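You operate a simulated robot arm through the tools that you are given. There is no shell and no other tool.

Carry out the task below with a simulated robot arm. There is one attempt and no reset: what you move stays moved.

TASK
Pull-test splice sample three: clamp it on the tester bed, pull the lever, put it back.
Fine: lever back and tester bar raised at the end. Where these are worked on the way, their far stop is far enough and under half their travel is too little: tester bar.

It is judged by the outcome, as a careful person would: the job done as asked, and still so three seconds after it is handed in. It fails if anything else is knocked over, pushed out of place, dropped, spilled or broken.

THE ROBOT
A 7-joint arm with a two-finger parallel gripper, fixed in place. Base frame: the origin is on the floor under the middle of its stand, x ahead of it, y to its left, z up. Lengths are in m, angles in degrees, forces in N, time in s.
With the tool pointing down near the work surface it reaches from about 0.24 to 0.68 m from the base axis. Its first joint turns from -66.0 to 66.0 degrees. Payload 2.4 kg.
The TCP is the grasp point between the finger pads, 0.03 m short of the fingertips. In the tool frame z runs along the fingers and y along their closing line. The gripper opens to 0.094 m. The fingers are 0.028 m wide and 0.01 m thick; the gripper's body (0.05 by 0.096 m) begins 0.055 m behind the TCP.
Orientation is that of the tool frame in the base frame, as a unit quaternion [x, y, z, w]. With the fingers straight down and closing along the base's y, the tool's x points along the base's -x, its y along +y and its z along -z.

THE INTERFACE
- The arm moves only by the tool drive_tool. Its argument "series" is a list of rows, each a list of 3 entries, a list of its own where there are three numbers: the shift along the tool's x, y, z in m, then the turn, a rotation vector about the tool's x, y, z in degrees, then the finger opening in m, from 0 to 0.094. In form: [[[tx, ty, tz], [ax, ay, az], fingers], ...]. A call has 1 to 20 rows; each row shifts and turns the commanded pose from where the row before left it, along the tool's axes as they then stand. Each row takes 0.2 s and may step no farther than 0.05 m and 8.6 degrees from the row before; otherwise, or with a gripper value out of range, the whole call is refused. Where a pose cannot be reached the arm comes as near as it can. A force on the tool above 90 N (or 10 N above the force at the start of the call, whichever is more), or a blocked arm, ends the call early, and 0.2 s more pass. The fingers move at their own pace (about 0.153 m/s each) and stop on an object; they squeeze with about 22 N. The grip force told is the motor's: it shows also when the fingers shut on nothing. Time passes only in rows, and 0.2 s behind the last, so rows that do not move let the fingers close. It gives the time, the measured TCP pose, the force on the tool (base axes), the opening and the grip force at its end, in the units of the frame above (readings bear some noise), with the torque about the TCP (base axes, N m) and any sound that the robot's microphone picked up.
- Cameras (640 x 400 px; columns grow to the right, rows downward): "scene" is fixed at [0.0516, 0.4841, 1.4503]; the picture's right is [-0.60, -0.80, 0.00], its down [-0.40, 0.30, -0.87] and it looks along [0.69, -0.52, -0.50] (base axes); focal length 324 px, centre (320, 200). "wrist" rides on the gripper at [0.076, 0.014, -0.102] in the tool frame; the picture's right is [-0.18, 0.98, 0.00], its down [-0.75, -0.14, -0.64] and it looks along [-0.63, -0.12, 0.77] (tool axes); focal length 243 px, centre (320, 200). There is no depth. A picture from a camera that has moved, and an enlarged one, comes with that camera's place and axes in the base frame and with its lens.
- camera(camera): a new picture of that camera. It takes no simulated time.
- zoom(camera, box): a new picture of the part [left, top, right, bottom] of that camera's present view, enlarged. It takes no simulated time.
- close_job(): hands the job in; it is judged then, once.

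Places have to be worked out from the pictures, the camera data and where the tool is seen. Open the gripper and draw the arm clear of the work before you hand the job in, unless the task says otherwise.

The tools are called after "Emit:" as a command line: name --argument value ..., lists and objects as JSON in quotes. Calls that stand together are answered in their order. drive_tool: Moves the arm, as the interface text tells. Its arguments: {"type":"object","properties":{"series":{"type":"array"}},"required":["series"]} The other tools are called the same way: camera (camera) takes a picture; zoom (camera, box) takes an enlarged picture of a part of a camera's view; close_job () hands the job in.

At the start:

```text
time: 0.0
eef_pos: [0.3314, 0.0867, 1.2881]
tool_rot: [0.0, 1.0, 0.0, 0.0]
wrist_force: [0.0, 0.1, -0.3]
moment: [0.01, 0.03, 0.01]
grip_width: 0.0939
grasp_force: 0.0
```

scene: 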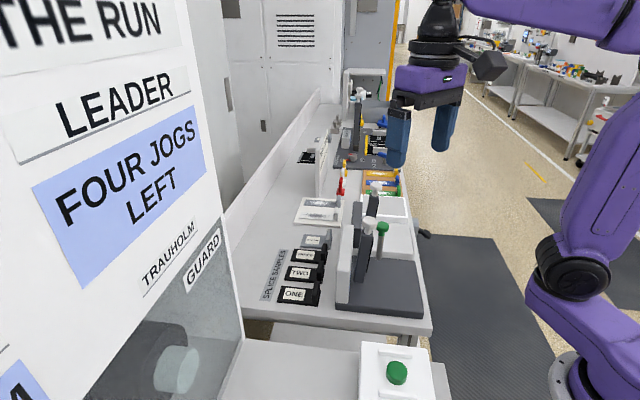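
wrist: 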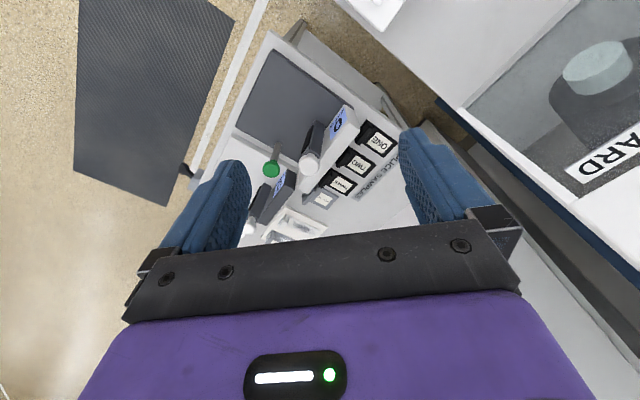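

I start by looking closer at the bench, samples and tester from both cameras.

Emit:
zoom --camera "scene" --box '[240, 180, 440, 340]'

Emit:
zoom --camera "wrist" --box '[200, 20, 440, 250]'

Emit:
zoom --camera "scene" --box '[280, 60, 440, 220]'

```text
2.50 times, centred on (340, 260) of scene
camera zoom: at [0.0516, 0.4841, 1.4503], right [-0.6, -0.8, 0.0], down [-0.4, 0.3, -0.87], along [0.69, -0.52, -0.5], focal length 811 px, centre (270, 50)
```

zoom: 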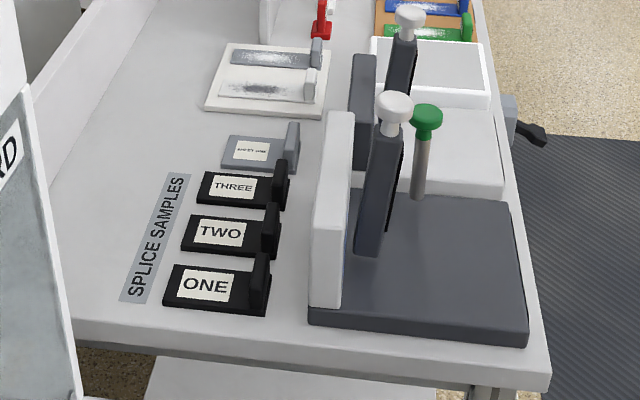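

```text
1.74 times, centred on (320, 135) of wrist
camera zoom: at [0.2562, 0.1021, 1.3924], right [0.18, 0.98, 0.0], down [0.75, -0.14, 0.64], along [0.63, -0.12, -0.77], focal length 422 px, centre (320, 313)
```

zoom: 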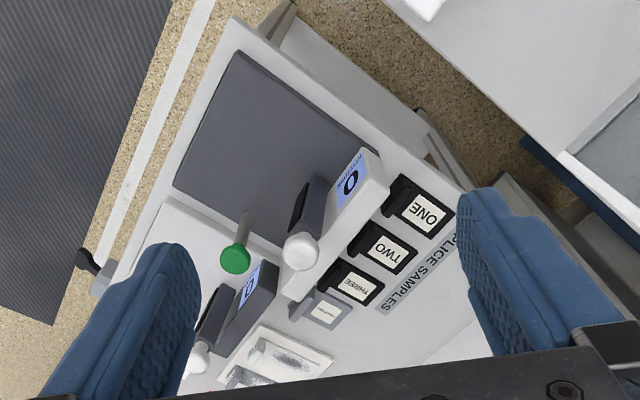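

```text
2.50 times, centred on (360, 140) of scene
camera zoom: at [0.0516, 0.4841, 1.4503], right [-0.6, -0.8, 0.0], down [-0.4, 0.3, -0.87], along [0.69, -0.52, -0.5], focal length 811 px, centre (220, 350)
```

zoom: 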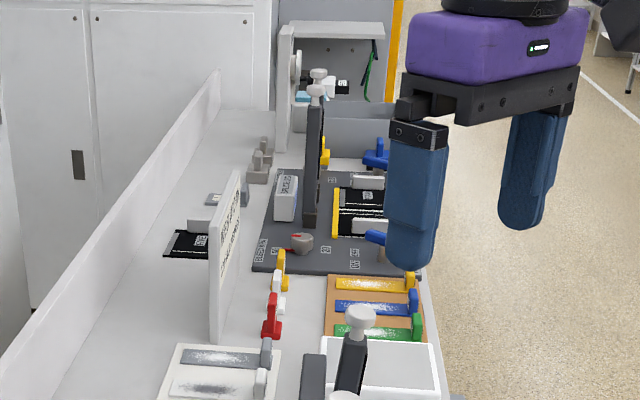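

I zoom tighter on labels to identify the tester, its lever, bar and the samples.

Emit:
zoom --camera "scene" --box '[260, 220, 340, 310]'

Emit:
zoom --camera "scene" --box '[330, 180, 440, 320]'

Emit:
zoom --camera "wrist" --box '[250, 100, 350, 200]'

Emit:
zoom --camera "scene" --box '[290, 80, 410, 180]'

```text
4.44 times, centred on (300, 265) of scene
camera zoom: at [0.0516, 0.4841, 1.4503], right [-0.6, -0.8, 0.0], down [-0.4, 0.3, -0.87], along [0.69, -0.52, -0.5], focal length 1442 px, centre (409, -89)
```

zoom: 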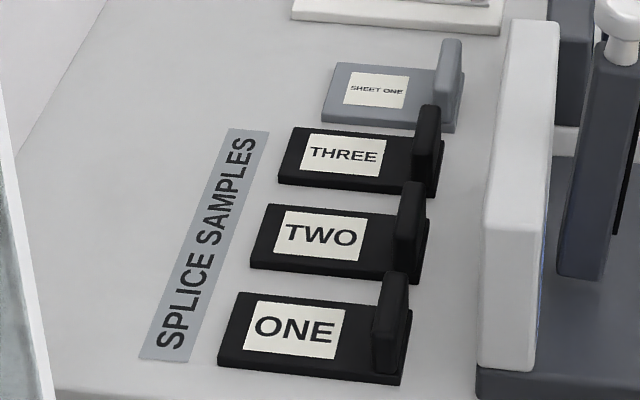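

```text
2.86 times, centred on (385, 250) of scene
camera zoom: at [0.0516, 0.4841, 1.4503], right [-0.6, -0.8, 0.0], down [-0.4, 0.3, -0.87], along [0.69, -0.52, -0.5], focal length 927 px, centre (134, 57)
```

zoom: 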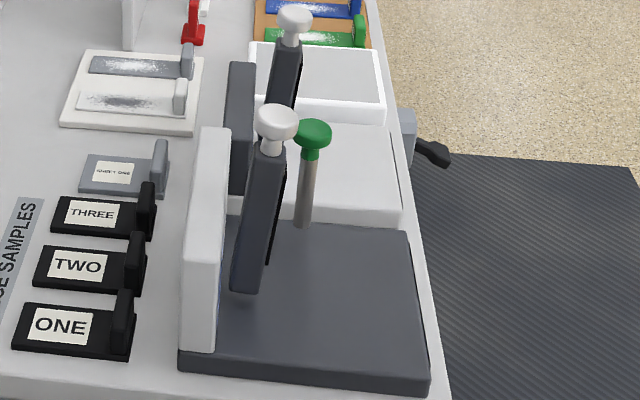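

```text
4.00 times, centred on (300, 150) of wrist
camera zoom: at [0.2562, 0.1021, 1.3924], right [0.18, 0.98, 0.0], down [0.75, -0.14, 0.64], along [0.63, -0.12, -0.77], focal length 970 px, centre (400, 400)
```

zoom: 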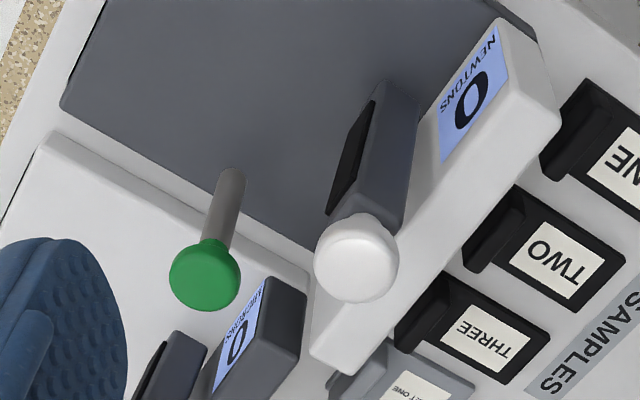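

```text
4.00 times, centred on (350, 130) of scene
camera zoom: at [0.0516, 0.4841, 1.4503], right [-0.6, -0.8, 0.0], down [-0.4, 0.3, -0.87], along [0.69, -0.52, -0.5], focal length 1297 px, centre (200, 480)
```

zoom: 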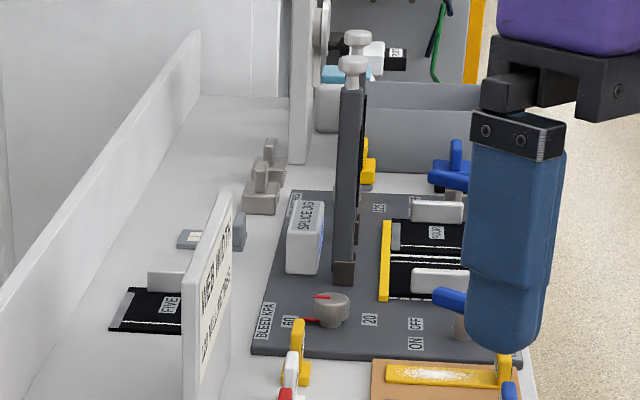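

The near unit (display "NEWTONS") is the tester: a raised bar with a white knob and a green-knobbed lever. I move the arm back and turn it to see the tester from the robot's side.

Emit:
drive_tool --series '[[[0.0142, -0.0374, 0.01], [0, 0, 0], 0.094], [[0.0142, -0.0374, 0.01], [0, 0, 0], 0.094], [[0.0142, -0.0374, 0.01], [0, 0, 0], 0.094], [[0.0142, -0.0374, 0.01], [0, 0, 0], 0.094], [[0.0142, -0.0374, 0.01], [0, 0, 0], 0.094], [[0, 0, 0], [0, 0, -8], 0.094], [[0, 0, 0], [0, 0, -8], 0.094], [[0, 0, 0], [0, 0, -8], 0.094], [[0, 0, 0], [0, 0, -8], 0.094], [[0, 0, 0], [0, 0, -8], 0.094], [[0, 0, 0], [0, 0, -6], 0.094], [[0, 0, 0], [0, 0, 0], 0.094]]'

Emit:
camera --camera "wrist"

Emit:
camera --camera "scene"

```text
time: 2.6
eef_pos: [0.2607, -0.0998, 1.239]
tool_rot: [-0.392, 0.92, -0.001, 0.0]
wrist_force: [0.5, -0.4, 0.5]
moment: [-0.03, 0.02, 0.01]
grip_width: 0.094
grasp_force: 0.1
```

```text
taken
camera wrist: at [0.1983, -0.1441, 1.3426], right [-0.58, 0.81, 0.0], down [0.62, 0.45, 0.64], along [0.52, 0.37, -0.77], focal length 243 px, centre (320, 200)
```

wrist: 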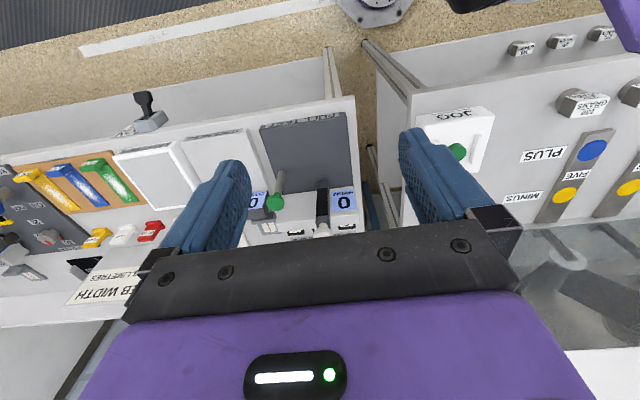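

```text
taken
```

scene: 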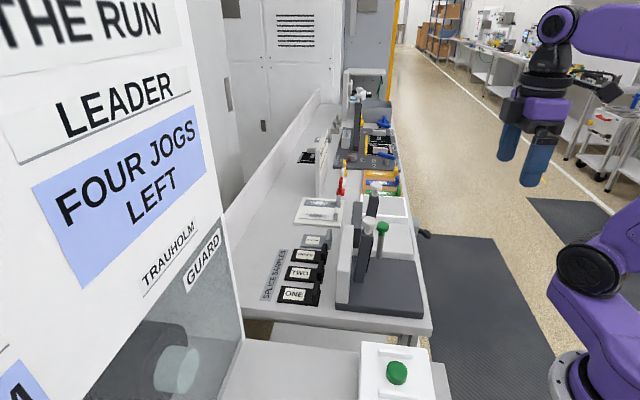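

The scene view is clear now. I zoom in on the tester and bed from this side.

Emit:
zoom --camera "wrist" --box '[230, 90, 400, 240]'

Emit:
zoom --camera "wrist" --box '[250, 160, 370, 240]'

Emit:
zoom --camera "scene" --box '[320, 180, 440, 320]'

```text
2.67 times, centred on (315, 165) of wrist
camera zoom: at [0.1983, -0.1441, 1.3426], right [-0.58, 0.81, 0.0], down [0.62, 0.45, 0.64], along [0.52, 0.37, -0.77], focal length 647 px, centre (333, 293)
```

zoom: 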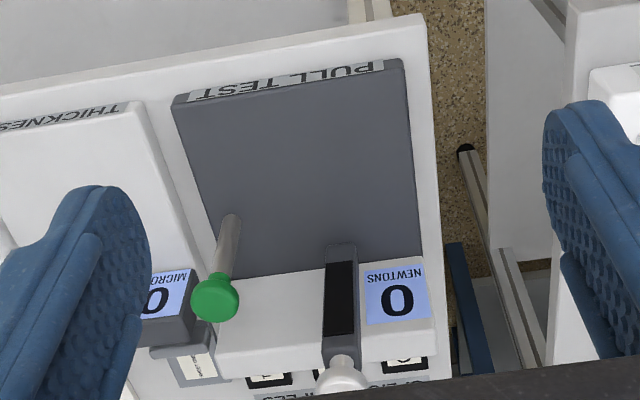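

```text
5.00 times, centred on (310, 200) of wrist
camera zoom: at [0.1983, -0.1441, 1.3426], right [-0.58, 0.81, 0.0], down [0.62, 0.45, 0.64], along [0.52, 0.37, -0.77], focal length 1213 px, centre (370, 200)
```

zoom: 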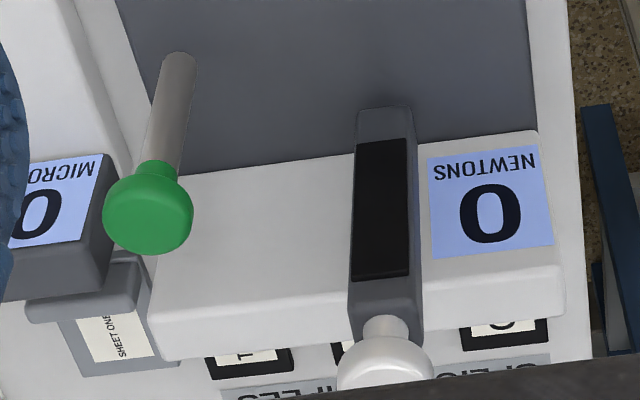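

```text
2.86 times, centred on (380, 250) of scene
camera zoom: at [0.0516, 0.4841, 1.4503], right [-0.6, -0.8, 0.0], down [-0.4, 0.3, -0.87], along [0.69, -0.52, -0.5], focal length 927 px, centre (149, 57)
```

zoom: 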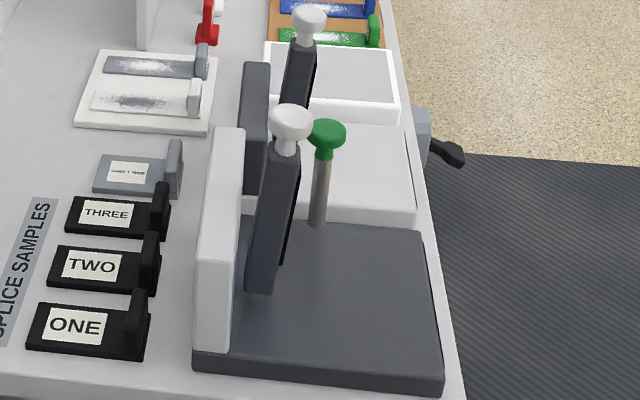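

The tester ("PULL TEST") is confirmed: bar base about (0.47,0.055), bed top z≈0.865, wall top ≈0.97, and sample THREE's tab near (0.61,0.05). I move over sample THREE, staying high, for an accurate look.

Emit:
drive_tool --series '[[[-0.0441, -0.0185, 0], [0, 0, 0], 0.094], [[-0.0441, -0.0185, 0], [0, 0, 0], 0.094], [[-0.0441, -0.0185, 0], [0, 0, 0], 0.094], [[-0.0441, -0.0185, 0], [0, 0, 0], 0.094], [[-0.0441, -0.0185, 0], [0, 0, 0], 0.094], [[-0.0441, -0.0185, 0], [0, 0, 0], 0.094], [[-0.0441, -0.0185, 0], [0, 0, 0], 0.094], [[-0.0441, -0.0185, 0], [0, 0, 0], 0.094], [[0, 0, 0.035], [0, 0, 0], 0.094], [[0, 0, 0.035], [0, 0, 0], 0.094], [[0, 0, 0], [0, 0, 0], 0.094]]'

Emit:
camera --camera "wrist"

Emit:
camera --camera "scene"

```text
time: 5.0
eef_pos: [0.5925, 0.0503, 1.1675]
tool_rot: [-0.39, 0.921, 0.001, 0.0]
wrist_force: [0.0, 0.8, -0.3]
moment: [0.02, 0.0, -0.02]
grip_width: 0.094
grasp_force: 0.0
out of reach, approached as far as the arm can: row 8
```

```text
taken
camera wrist: at [0.5296, 0.0065, 1.2719], right [-0.58, 0.82, 0.0], down [0.62, 0.44, 0.64], along [0.52, 0.37, -0.77], focal length 243 px, centre (320, 200)
```

wrist: 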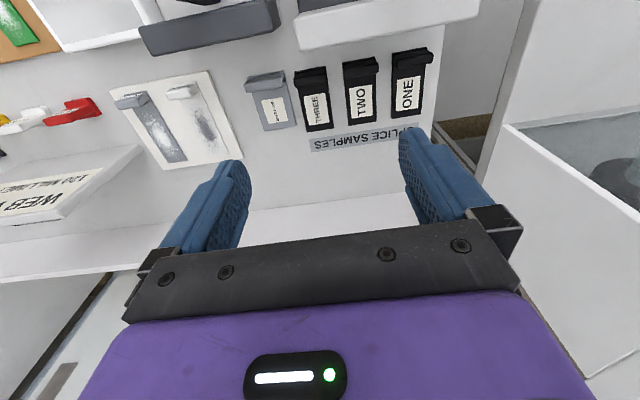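

```text
taken
```

scene: 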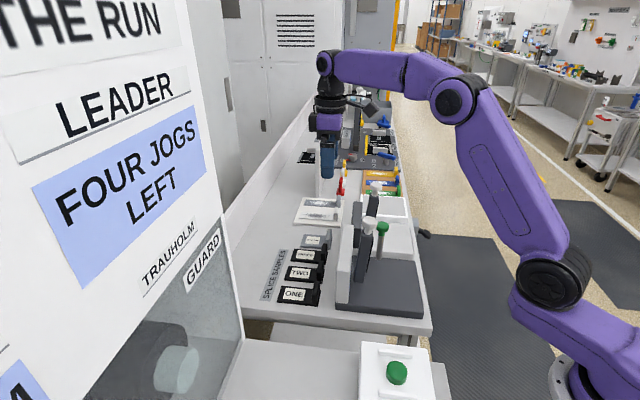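

The wrist view now shows the samples from above; I zoom for measuring.

Emit:
zoom --camera "wrist" --box '[230, 30, 450, 165]'

Emit:
zoom --camera "wrist" --box '[270, 55, 350, 140]'

```text
2.91 times, centred on (340, 98) of wrist
camera zoom: at [0.5296, 0.0065, 1.2719], right [-0.58, 0.82, 0.0], down [0.62, 0.44, 0.64], along [0.52, 0.37, -0.77], focal length 706 px, centre (262, 498)
```

zoom: 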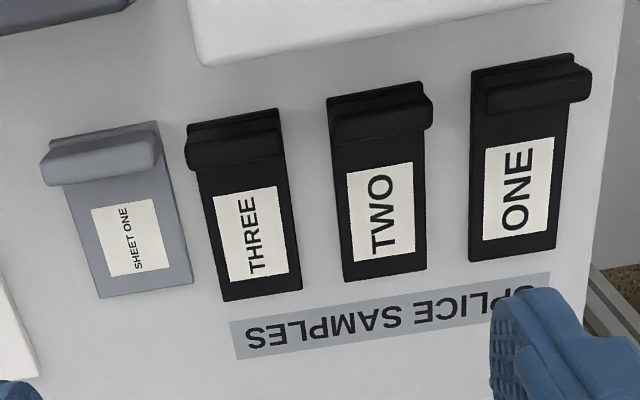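

```text
4.71 times, centred on (310, 98) of wrist
camera zoom: at [0.5296, 0.0065, 1.2719], right [-0.58, 0.82, 0.0], down [0.62, 0.44, 0.64], along [0.52, 0.37, -0.77], focal length 1142 px, centre (367, 682)
```

zoom: 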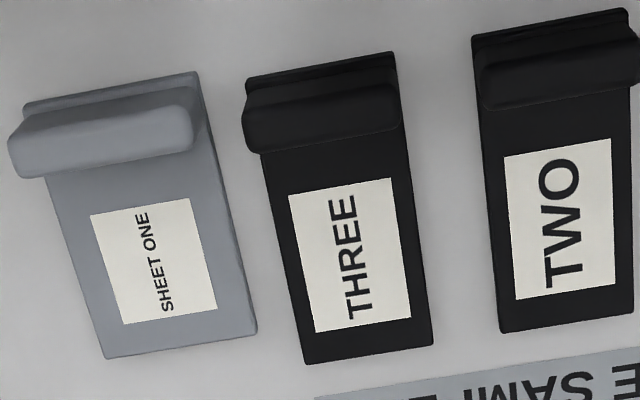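

Sample THREE is about 0.10×0.05 m, centre ≈(0.646,0.079), with its tab (5 cm wide, 1 cm thick) at ≈(0.616,0.048), top z≈0.893. I'll grip the tab along the bench direction; first lower to just above and check the alignment.

Emit:
drive_tool --series '[[[0, 0, 0.04], [0, 0, 0], 0.094], [[0, 0, 0.04], [0, 0, 0], 0.08], [[-0.0074, -0.0092, 0.03], [0, 0, 0], 0.07], [[-0.0073, -0.0093, 0.03], [0, 0, 0], 0.06], [[0, 0, 0.03], [0, 0, 0], 0.058], [[0, 0, 0], [0, 0, 0], 0.058]]'

Emit:
camera --camera "wrist"

Emit:
zoom --camera "wrist" --box '[230, 80, 410, 210]'

Emit:
zoom --camera "scene" --box '[270, 180, 400, 300]'

```text
time: 6.4
eef_pos: [0.6163, 0.0496, 0.9977]
tool_rot: [-0.391, 0.92, -0.001, 0.0]
wrist_force: [-0.1, -1.0, -0.1]
moment: [0.0, -0.01, 0.01]
grip_width: 0.0582
grasp_force: 0.1
```

```text
taken
camera wrist: at [0.5533, 0.0046, 1.1015], right [-0.58, 0.82, 0.0], down [0.62, 0.44, 0.64], along [0.52, 0.37, -0.77], focal length 243 px, centre (320, 200)
```

wrist: 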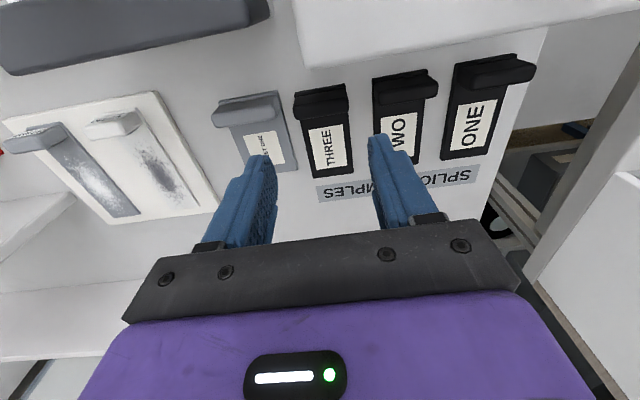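

```text
3.08 times, centred on (320, 145) of wrist
camera zoom: at [0.5533, 0.0046, 1.1015], right [-0.58, 0.82, 0.0], down [0.62, 0.44, 0.64], along [0.52, 0.37, -0.77], focal length 746 px, centre (320, 369)
```

zoom: 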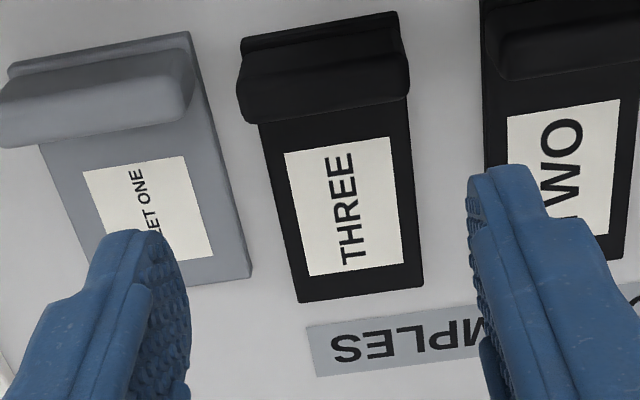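

```text
3.33 times, centred on (335, 240) of scene
camera zoom: at [0.0516, 0.4841, 1.4503], right [-0.6, -0.8, 0.0], down [-0.4, 0.3, -0.87], along [0.69, -0.52, -0.5], focal length 1081 px, centre (270, 67)
```

zoom: 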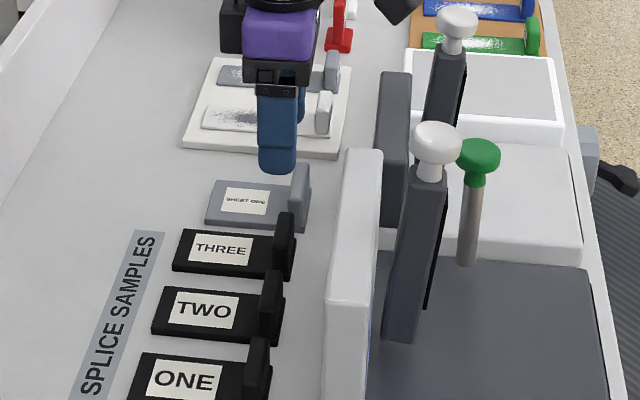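

The tool lines up with the tab within about 1 mm along the bench; I correct yaw by ~1° and shift 2.5 mm toward the robot, then lower to just above the tab tops and check.

Emit:
drive_tool --series '[[[0.0025, 0, 0.02], [0, 0, 1.1], 0.057], [[0, 0, 0.025], [0, 0, 0], 0.057], [[0, 0, 0.02], [0, 0, 0], 0.057], [[0, 0, 0], [0, 0, 0], 0.057]]'

Emit:
zoom --camera "wrist" --box '[230, 80, 410, 210]'

Emit:
zoom --camera "scene" --box '[280, 180, 380, 300]'

```text
time: 7.4
eef_pos: [0.6126, 0.0478, 0.9334]
tool_rot: [-0.382, 0.924, -0.001, 0.0]
wrist_force: [0.5, 1.3, 0.1]
moment: [0.05, -0.01, -0.03]
grip_width: 0.0571
grasp_force: 0.1
```

```text
3.08 times, centred on (320, 145) of wrist
camera zoom: at [0.5497, 0.0042, 1.0364], right [-0.56, 0.83, 0.0], down [0.63, 0.43, 0.64], along [0.53, 0.36, -0.77], focal length 746 px, centre (320, 369)
```

zoom: 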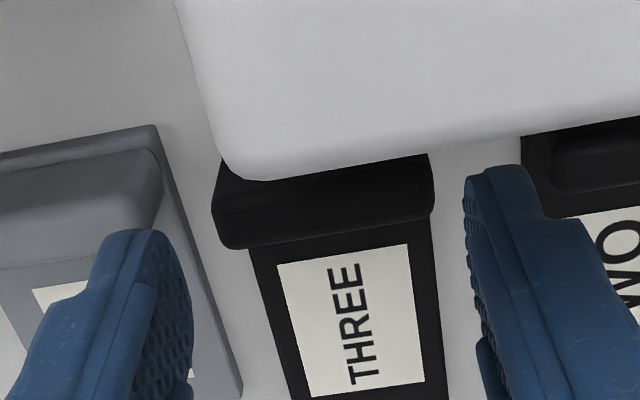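

```text
3.33 times, centred on (330, 240) of scene
camera zoom: at [0.0516, 0.4841, 1.4503], right [-0.6, -0.8, 0.0], down [-0.4, 0.3, -0.87], along [0.69, -0.52, -0.5], focal length 1081 px, centre (287, 67)
```

zoom: 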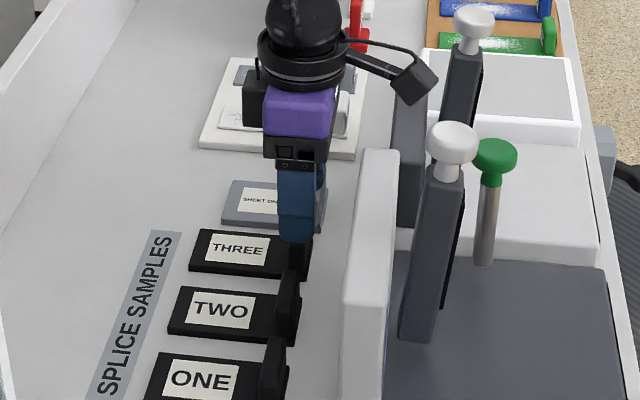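

Alignment along the bench is within 1 mm; the neighbour SHEET ONE looks close on the left, so I zoom in on that gap before descending.

Emit:
zoom --camera "wrist" --box '[230, 110, 300, 160]'

Emit:
zoom --camera "scene" --box '[335, 225, 385, 265]'

Emit:
zoom --camera "scene" --box '[340, 190, 420, 250]'

```text
8.00 times, centred on (265, 135) of wrist
camera zoom: at [0.5497, 0.0042, 1.0364], right [-0.56, 0.83, 0.0], down [0.63, 0.43, 0.64], along [0.53, 0.36, -0.77], focal length 1941 px, centre (760, 720)
```

zoom: 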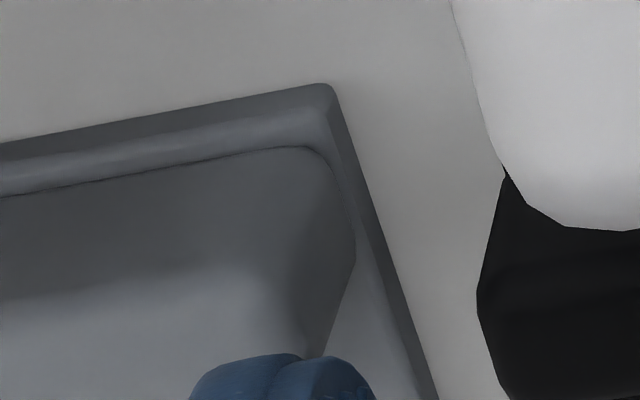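

```text
10.00 times, centred on (360, 245) of scene
camera zoom: at [0.0516, 0.4841, 1.4503], right [-0.6, -0.8, 0.0], down [-0.4, 0.3, -0.87], along [0.69, -0.52, -0.5], focal length 3244 px, centre (-80, -250)
```

zoom: 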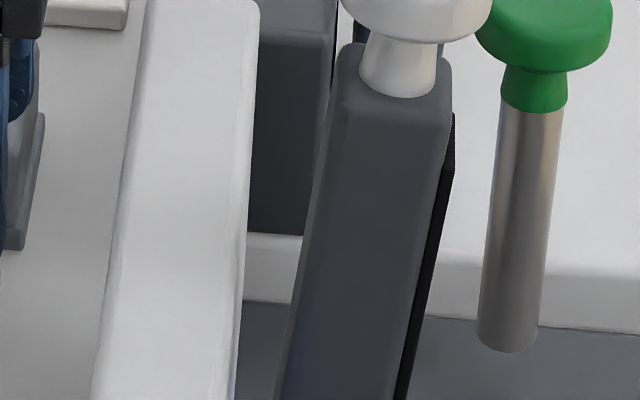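

```text
6.67 times, centred on (380, 220) of scene
camera zoom: at [0.0516, 0.4841, 1.4503], right [-0.6, -0.8, 0.0], down [-0.4, 0.3, -0.87], along [0.69, -0.52, -0.5], focal length 2162 px, centre (-80, 67)
```

zoom: 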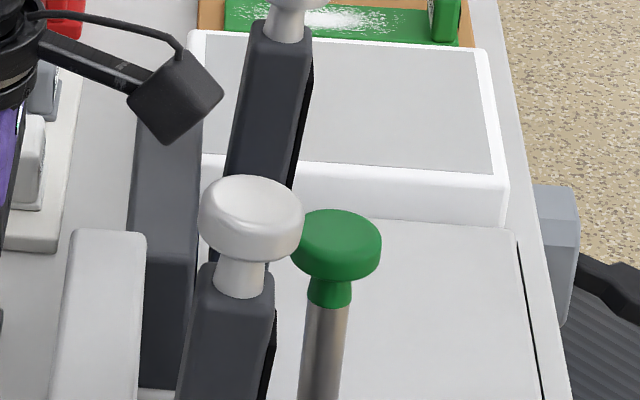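

SHEET ONE's tab side is ≈0.040 m from my grip centre, so I narrow the opening to 0.054 (fingers' outer faces ±0.037, tab ±0.0235) and go down to TCP z≈0.903, then look.

Emit:
drive_tool --series '[[[0, 0, 0], [0, 0, 0], 0.054], [[0, 0, 0.01], [0, 0, 0], 0.054], [[0, 0, 0.01], [0, 0, 0], 0.054], [[0, 0, 0.009], [0, 0, 0], 0.054], [[0, 0, 0], [0, 0, 0], 0.054]]'

Emit:
camera --camera "wrist"

Emit:
zoom --camera "wrist" --box '[230, 110, 410, 240]'

Emit:
zoom --camera "scene" --box '[290, 180, 390, 290]'

```text
time: 8.6
eef_pos: [0.6134, 0.0469, 0.9047]
tool_rot: [-0.382, 0.924, -0.001, 0.0]
wrist_force: [0.4, -0.2, 0.7]
moment: [0.01, 0.0, 0.04]
grip_width: 0.054
grasp_force: 0.0
```

```text
taken
camera wrist: at [0.55, 0.0044, 1.0078], right [-0.56, 0.83, 0.0], down [0.63, 0.43, 0.64], along [0.53, 0.36, -0.77], focal length 243 px, centre (320, 200)
```

wrist: 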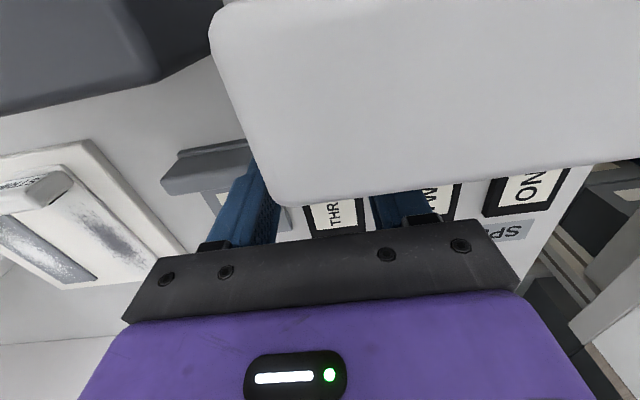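

```text
3.08 times, centred on (320, 175) of wrist
camera zoom: at [0.55, 0.0044, 1.0078], right [-0.56, 0.83, 0.0], down [0.63, 0.43, 0.64], along [0.53, 0.36, -0.77], focal length 746 px, centre (320, 277)
```

zoom: 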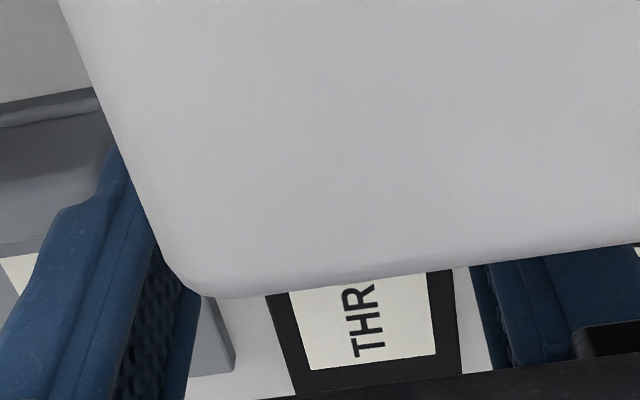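

```text
3.64 times, centred on (340, 235) of scene
camera zoom: at [0.0516, 0.4841, 1.4503], right [-0.6, -0.8, 0.0], down [-0.4, 0.3, -0.87], along [0.69, -0.52, -0.5], focal length 1180 px, centre (247, 73)
```

zoom: 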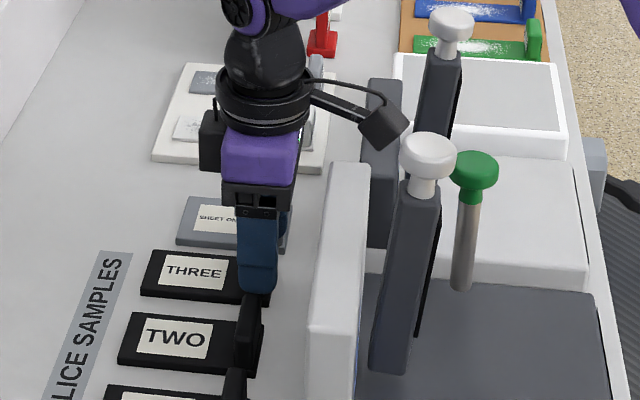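

No contact, and the fingers straddle the tab with the wall cleared. I lower 4 mm more and close on the tab.

Emit:
drive_tool --series '[[[0, 0, 0.004], [0, 0, 0], 0.054], [[0, 0, 0], [0, 0, 0], 0.054], [[0, 0, 0], [0, 0, 0], 0.04], [[0, 0, 0], [0, 0, 0], 0.03], [[0, 0, 0], [0, 0, 0], 0.03]]'

Emit:
zoom --camera "scene" --box '[290, 180, 390, 290]'

```text
time: 9.8
eef_pos: [0.6146, 0.0474, 0.8992]
tool_rot: [-0.382, 0.924, -0.001, 0.0]
wrist_force: [-0.4, 0.2, 0.0]
moment: [0.06, -0.04, -0.03]
grip_width: 0.0491
grasp_force: 22.1
```

```text
3.64 times, centred on (340, 235) of scene
camera zoom: at [0.0516, 0.4841, 1.4503], right [-0.6, -0.8, 0.0], down [-0.4, 0.3, -0.87], along [0.69, -0.52, -0.5], focal length 1180 px, centre (247, 73)
```

zoom: 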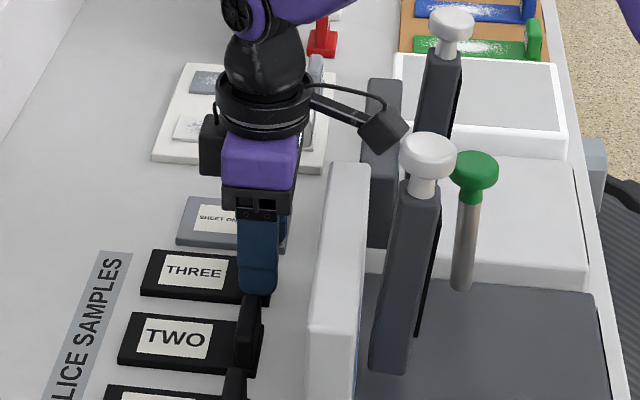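

The tab is gripped (width 0.049, 22 N). I note the grasp pose (TCP ≈0.6140, 0.0472, 0.899; yaw 45°) for the return and lift straight up 0.16 m.

Emit:
drive_tool --series '[[[0, 0, -0.008], [0, 0, 0], 0.03], [[0, 0, -0.022], [0, 0, 0], 0.03], [[0, 0, -0.03], [0, 0, 0], 0.03], [[0, 0, -0.03], [0, 0, 0], 0.03], [[0, 0, -0.035], [0, 0, 0], 0.03], [[0, 0, -0.035], [0, 0, 0], 0.03], [[0, 0, 0], [0, 0, 0], 0.03]]'

Emit:
camera --camera "scene"

Emit:
camera --camera "wrist"

```text
time: 11.4
eef_pos: [0.6127, 0.0467, 1.0602]
tool_rot: [-0.381, 0.924, 0.0, 0.0]
wrist_force: [0.7, -0.4, 0.4]
moment: [-0.01, 0.04, 0.0]
grip_width: 0.0298
grasp_force: 0.0
```

```text
taken
```

scene: 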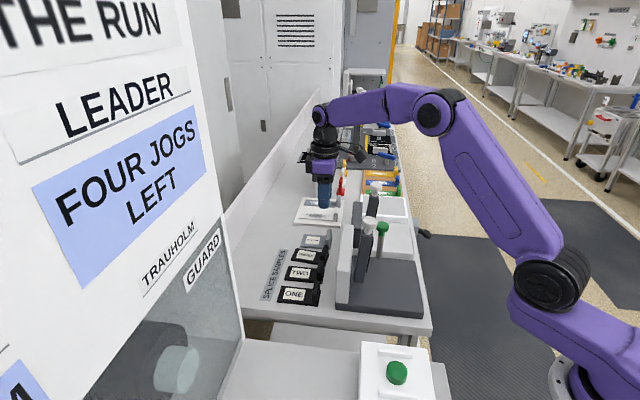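

```text
taken
camera wrist: at [0.5497, 0.0044, 1.1641], right [-0.56, 0.83, 0.0], down [0.63, 0.43, 0.64], along [0.53, 0.36, -0.77], focal length 243 px, centre (320, 200)
```

wrist: 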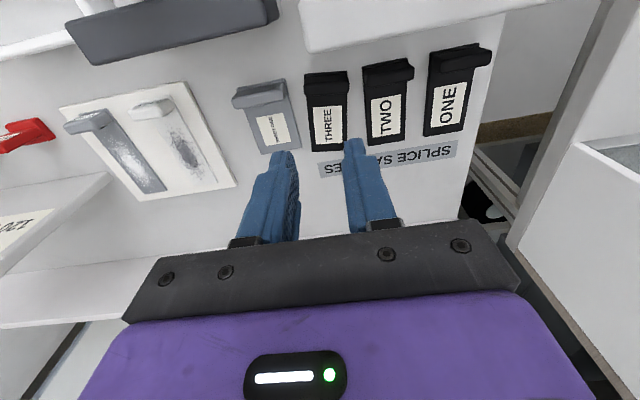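

The fingers slipped off the tab and closed to 0.03; the sample still sits at its place. I check whether it moved.

Emit:
zoom --camera "wrist" --box '[225, 30, 495, 190]'

Emit:
zoom --camera "scene" --box '[260, 220, 340, 310]'

```text
2.37 times, centred on (360, 110) of wrist
camera zoom: at [0.5497, 0.0044, 1.1641], right [-0.56, 0.83, 0.0], down [0.63, 0.43, 0.64], along [0.53, 0.36, -0.77], focal length 575 px, centre (225, 413)
```

zoom: 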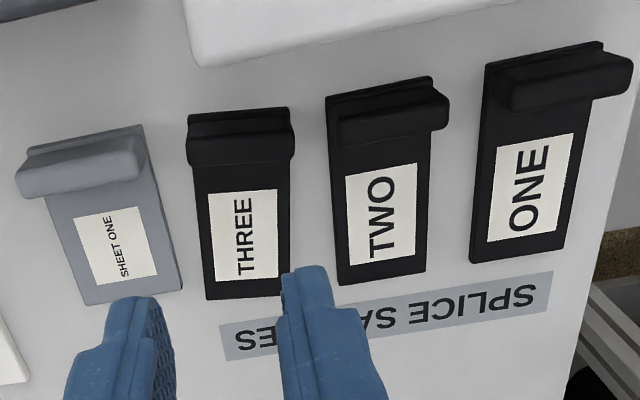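

```text
4.44 times, centred on (300, 265) of scene
camera zoom: at [0.0516, 0.4841, 1.4503], right [-0.6, -0.8, 0.0], down [-0.4, 0.3, -0.87], along [0.69, -0.52, -0.5], focal length 1442 px, centre (409, -89)
```

zoom: 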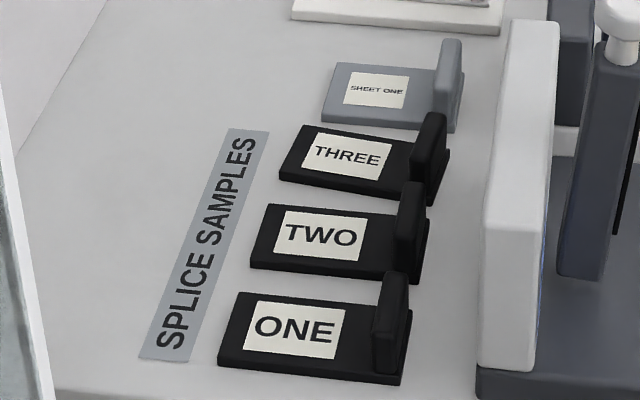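

Sample THREE is still upright but its tab end swung ~8 mm toward TWO (yaw ≈ −5°). A grip across the thin side of the tab is needed, for which I need room from the tester wall: I'll re-grip lightly along the bench, straighten and slide it ~3 cm away from the wall on the bench, then re-grip properly.

Emit:
drive_tool --series '[[[0.0006, 0.0074, 0.02], [0, 0, 5.4], 0.057], [[0, 0, 0.04], [0, 0, 0], 0.057], [[0, 0, 0.04], [0, 0, 0], 0.057], [[0, 0, 0.025], [0, 0, 0], 0.057], [[0, 0, 0], [0, 0, 0], 0.057]]'

Emit:
zoom --camera "wrist" --box '[230, 80, 410, 210]'

Emit:
zoom --camera "scene" --box '[280, 190, 380, 290]'

```text
time: 12.6
eef_pos: [0.6082, 0.0523, 0.9342]
tool_rot: [-0.338, 0.941, 0.0, 0.0]
wrist_force: [-0.7, 0.1, -0.6]
moment: [-0.01, -0.01, 0.03]
grip_width: 0.0571
grasp_force: 0.1
```

```text
3.08 times, centred on (320, 145) of wrist
camera zoom: at [0.5405, 0.0152, 1.0387], right [-0.48, 0.88, 0.0], down [0.67, 0.37, 0.64], along [0.56, 0.31, -0.77], focal length 746 px, centre (320, 369)
```

zoom: 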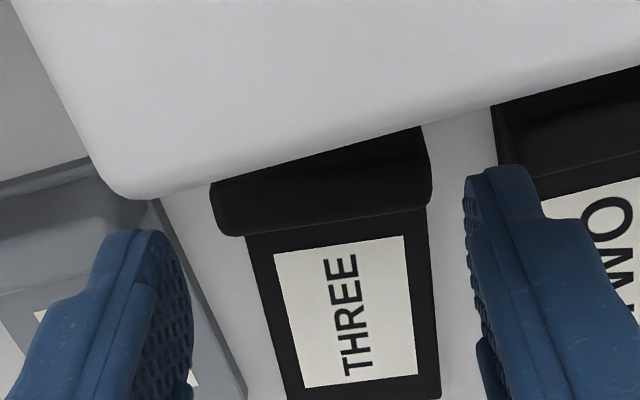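

```text
4.00 times, centred on (330, 240) of scene
camera zoom: at [0.0516, 0.4841, 1.4503], right [-0.6, -0.8, 0.0], down [-0.4, 0.3, -0.87], along [0.69, -0.52, -0.5], focal length 1297 px, centre (280, 40)
```

zoom: 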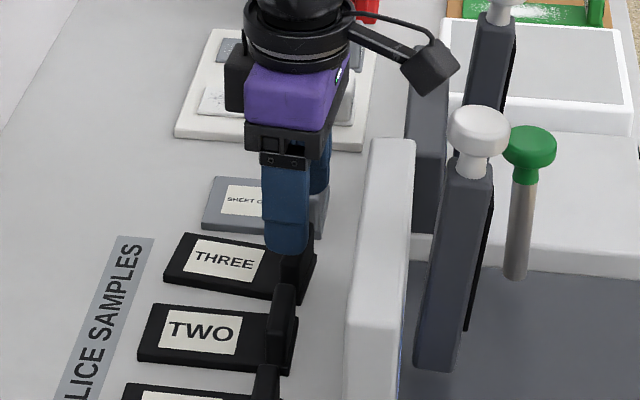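

Centred within 1 mm. I descend to z≈0.898, close lightly, then straighten and slide the sample away from the wall along the bench.

Emit:
drive_tool --series '[[[0.003, 0, 0.012], [0, 0, 0], 0.057], [[0, 0, 0.012], [0, 0, 0], 0.057], [[0, 0, 0.012], [0, 0, 0], 0.057], [[0, 0, 0], [0, 0, 0], 0.045], [[0, 0, 0], [0, 0, 0], 0.04], [[0, 0, 0], [0, 0, 0], 0.04]]'

```text
time: 14.0
eef_pos: [0.606, 0.0503, 0.8992]
tool_rot: [-0.338, 0.941, 0.0, 0.0]
wrist_force: [-2.6, -0.5, 8.5]
moment: [0.0, 0.15, -0.01]
grip_width: 0.0492
grasp_force: 22.3
```

Gripped again (0.049). I now slide it gently in +e2 (away from the wall), straightening the yaw, keeping it on the bench.

Emit:
drive_tool --series '[[[-0.004, 0, 0], [0, 0, -2.0], 0.04], [[-0.005, -0.001, 0], [0, 0, -2.0], 0.04], [[-0.006, -0.0015, 0], [0, 0, -1.4], 0.04], [[-0.006, -0.0015, 0], [0, 0, 0], 0.04], [[-0.006, -0.0015, 0], [0, 0, 0], 0.04], [[-0.006, -0.001, 0], [0, 0, 0], 0.04], [[0, 0, 0], [0, 0, 0], 0.04]]'

Emit:
zoom --camera "scene" --box '[270, 190, 370, 290]'

Emit:
camera --camera "wrist"

```text
time: 15.6
eef_pos: [0.6342, 0.0669, 0.8988]
tool_rot: [-0.382, 0.924, 0.0, 0.0]
wrist_force: [-1.5, -1.6, 9.2]
moment: [0.03, -0.06, -0.02]
grip_width: 0.0491
grasp_force: 21.6
```

```text
4.00 times, centred on (320, 240) of scene
camera zoom: at [0.0513, 0.484, 1.4503], right [-0.6, -0.8, 0.0], down [-0.4, 0.3, -0.87], along [0.69, -0.52, -0.5], focal length 1297 px, centre (320, 40)
```

zoom: 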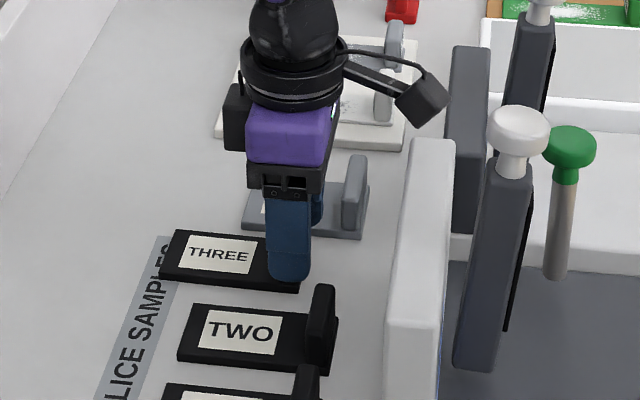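

```text
taken
camera wrist: at [0.5705, 0.0249, 1.0032], right [-0.56, 0.83, 0.0], down [0.63, 0.43, 0.64], along [0.53, 0.36, -0.77], focal length 243 px, centre (320, 200)
```

wrist: 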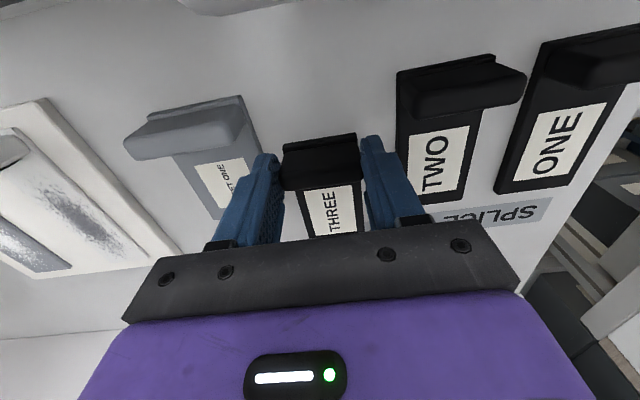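

The sample is now ~3 cm off the wall. I open, rise, and turn the gripper 90° (to close across the thin side of the tab, camera to the far side).

Emit:
drive_tool --series '[[[0, 0, 0], [0, 0, 0], 0.057], [[0, 0, 0], [0, 0, 0], 0.057], [[0, 0, -0.02], [0, 0, 0], 0.057], [[0, 0, -0.04], [0, 0, 0], 0.057], [[0, 0, -0.04], [0, 0, 0], 0.057], [[0, 0, -0.02], [0, 0, -8.2], 0.05], [[0, 0, 0], [0, 0, -8.2], 0.05], [[0, 0, 0], [0, 0, -8.2], 0.05], [[0, 0, 0], [0, 0, -8.2], 0.05], [[0, 0, 0], [0, 0, -8.2], 0.05], [[0, 0, 0], [0, 0, -8.2], 0.05], [[0, 0, 0], [0, 0, -8.2], 0.05], [[0, 0, 0], [0, 0, -8.2], 0.05], [[0, 0, 0], [0, 0, -8.2], 0.05], [[0, 0, 0], [0, 0, -8.2], 0.05], [[0, 0, 0], [0, 0, -8.0], 0.05], [[0, 0, 0], [0, 0, 0], 0.05]]'

Emit:
camera --camera "wrist"

Emit:
camera --camera "scene"

```text
time: 19.2
eef_pos: [0.6342, 0.0682, 1.0171]
tool_rot: [0.924, -0.383, 0.0, 0.001]
wrist_force: [-0.2, -0.4, 0.2]
moment: [0.02, -0.01, 0.02]
grip_width: 0.05
grasp_force: 0.0
```

```text
taken
camera wrist: at [0.6786, 0.0048, 1.1229], right [-0.82, -0.57, 0.0], down [-0.43, 0.63, 0.64], along [-0.36, 0.53, -0.77], focal length 243 px, centre (320, 200)
```

wrist: 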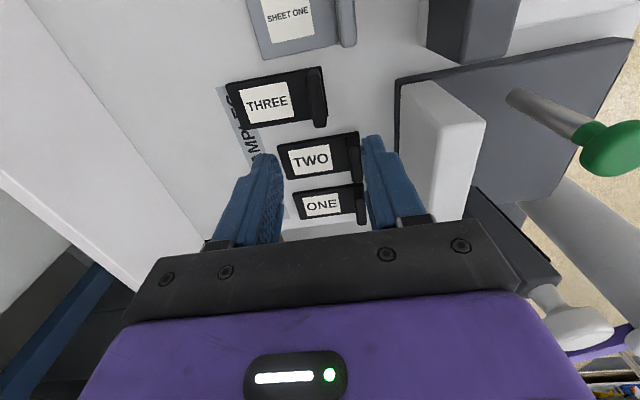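

```text
taken
```

scene: 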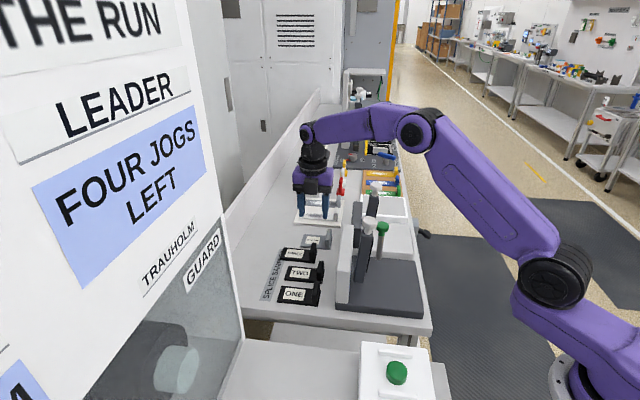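

Yaw 135° is reachable. I zoom to align with THREE's tab.

Emit:
zoom --camera "wrist" --box '[210, 40, 390, 170]'

Emit:
zoom --camera "scene" --box '[260, 220, 340, 310]'

```text
3.08 times, centred on (300, 105) of wrist
camera zoom: at [0.6786, 0.0048, 1.1229], right [-0.82, -0.57, 0.0], down [-0.43, 0.63, 0.64], along [-0.36, 0.53, -0.77], focal length 746 px, centre (382, 492)
```

zoom: 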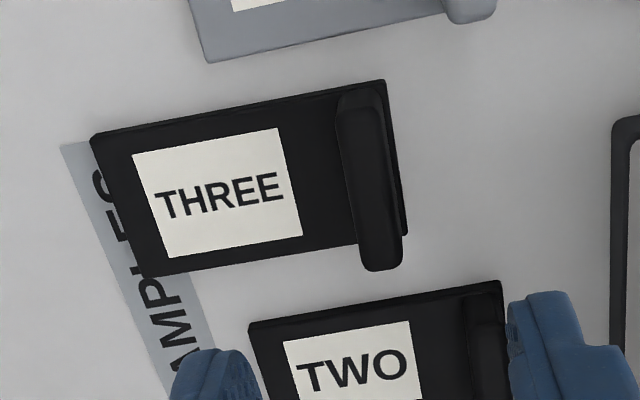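

```text
4.44 times, centred on (300, 265) of scene
camera zoom: at [0.0516, 0.4841, 1.4503], right [-0.6, -0.8, 0.0], down [-0.4, 0.3, -0.87], along [0.69, -0.52, -0.5], focal length 1442 px, centre (409, -89)
```

zoom: 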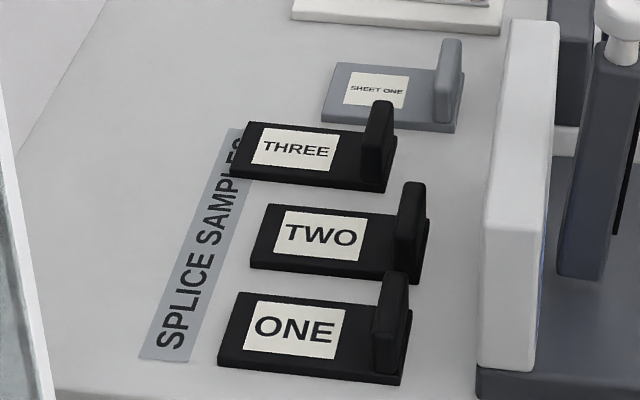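

The tab's true height matters (my first grip slipped); I zoom harder on it from both cameras.

Emit:
zoom --camera "scene" --box '[305, 235, 350, 265]'

Emit:
zoom --camera "wrist" --box '[290, 50, 360, 140]'

```text
13.33 times, centred on (328, 250) of scene
camera zoom: at [0.0516, 0.4841, 1.4503], right [-0.6, -0.8, 0.0], down [-0.4, 0.3, -0.87], along [0.69, -0.52, -0.5], focal length 4325 px, centre (220, -467)
```

zoom: 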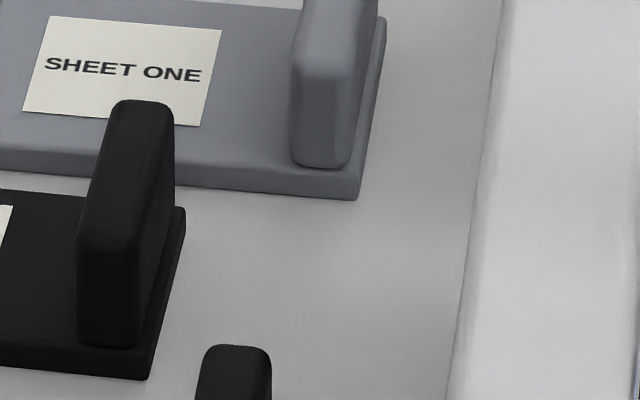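

```text
4.44 times, centred on (325, 95) of wrist
camera zoom: at [0.6786, 0.0048, 1.1229], right [-0.82, -0.57, 0.0], down [-0.43, 0.63, 0.64], along [-0.36, 0.53, -0.77], focal length 1078 px, centre (298, 667)
```

zoom: 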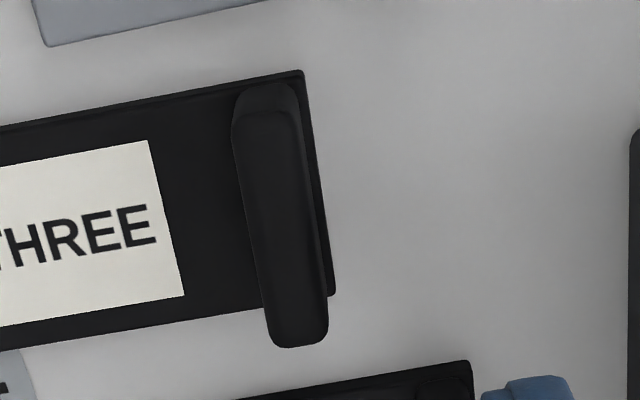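

The tab's top is actually only ≈0.878 (bench ≈0.845), so the first grip was too shallow. I align (−3.5 mm in tool y, +1.5° yaw) and descend to z≈0.905 first.

Emit:
drive_tool --series '[[[0, -0.0035, 0.03], [0, 0, 1.5], 0.05], [[0, 0, 0.03], [0, 0, 0], 0.045], [[0, 0, 0.03], [0, 0, 0], 0.045], [[0, 0, 0.02], [0, 0, 0], 0.045], [[0, 0, 0], [0, 0, 0], 0.045]]'

Emit:
camera --camera "wrist"

Emit:
zoom --camera "scene" --box '[270, 200, 360, 280]'

```text
time: 20.4
eef_pos: [0.6366, 0.0713, 0.9081]
tool_rot: [0.918, -0.396, -0.001, 0.001]
wrist_force: [0.5, -0.1, -0.9]
moment: [0.02, 0.02, 0.0]
grip_width: 0.045
grasp_force: 0.0
```

```text
taken
camera wrist: at [0.6789, 0.0061, 1.0122], right [-0.84, -0.54, 0.0], down [-0.42, 0.64, 0.64], along [-0.35, 0.54, -0.77], focal length 243 px, centre (320, 200)
```

wrist: 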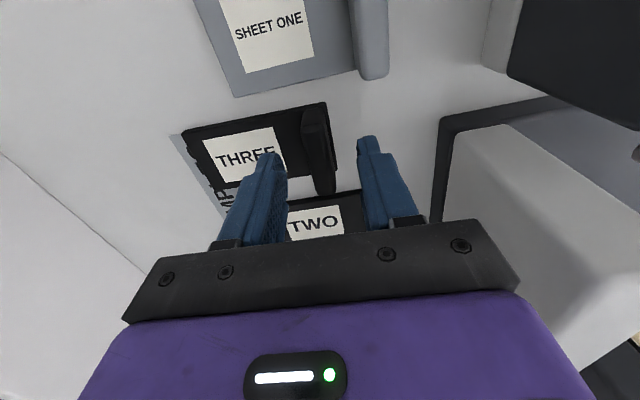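

```text
5.00 times, centred on (315, 240) of scene
camera zoom: at [0.0516, 0.4841, 1.4503], right [-0.6, -0.8, 0.0], down [-0.4, 0.3, -0.87], along [0.69, -0.52, -0.5], focal length 1622 px, centre (345, 0)
```

zoom: 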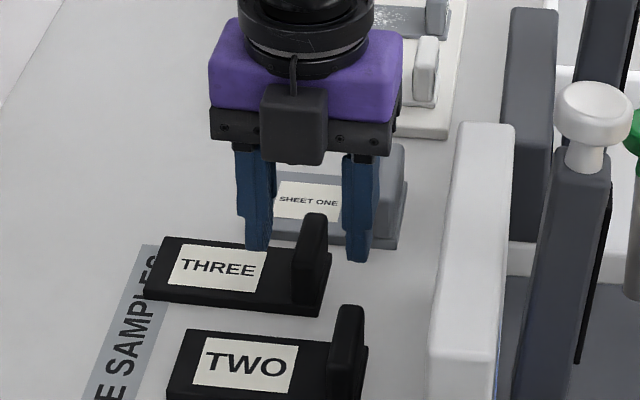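

I check the alignment at this height with a zoomed wrist view.

Emit:
zoom --camera "wrist" --box '[230, 90, 410, 220]'

Emit:
zoom --camera "scene" --box '[305, 232, 350, 267]'

```text
3.08 times, centred on (320, 155) of wrist
camera zoom: at [0.6789, 0.0061, 1.0122], right [-0.84, -0.54, 0.0], down [-0.42, 0.64, 0.64], along [-0.35, 0.54, -0.77], focal length 746 px, centre (320, 338)
```

zoom: 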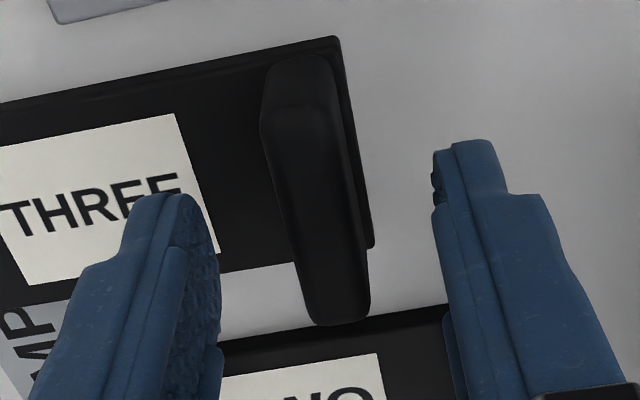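

```text
11.43 times, centred on (328, 250) of scene
camera zoom: at [0.0516, 0.4841, 1.4503], right [-0.6, -0.8, 0.0], down [-0.4, 0.3, -0.87], along [0.69, -0.52, -0.5], focal length 3707 px, centre (234, -366)
```

zoom: 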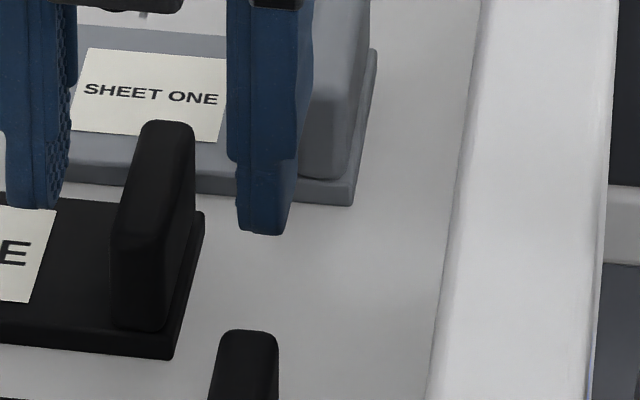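

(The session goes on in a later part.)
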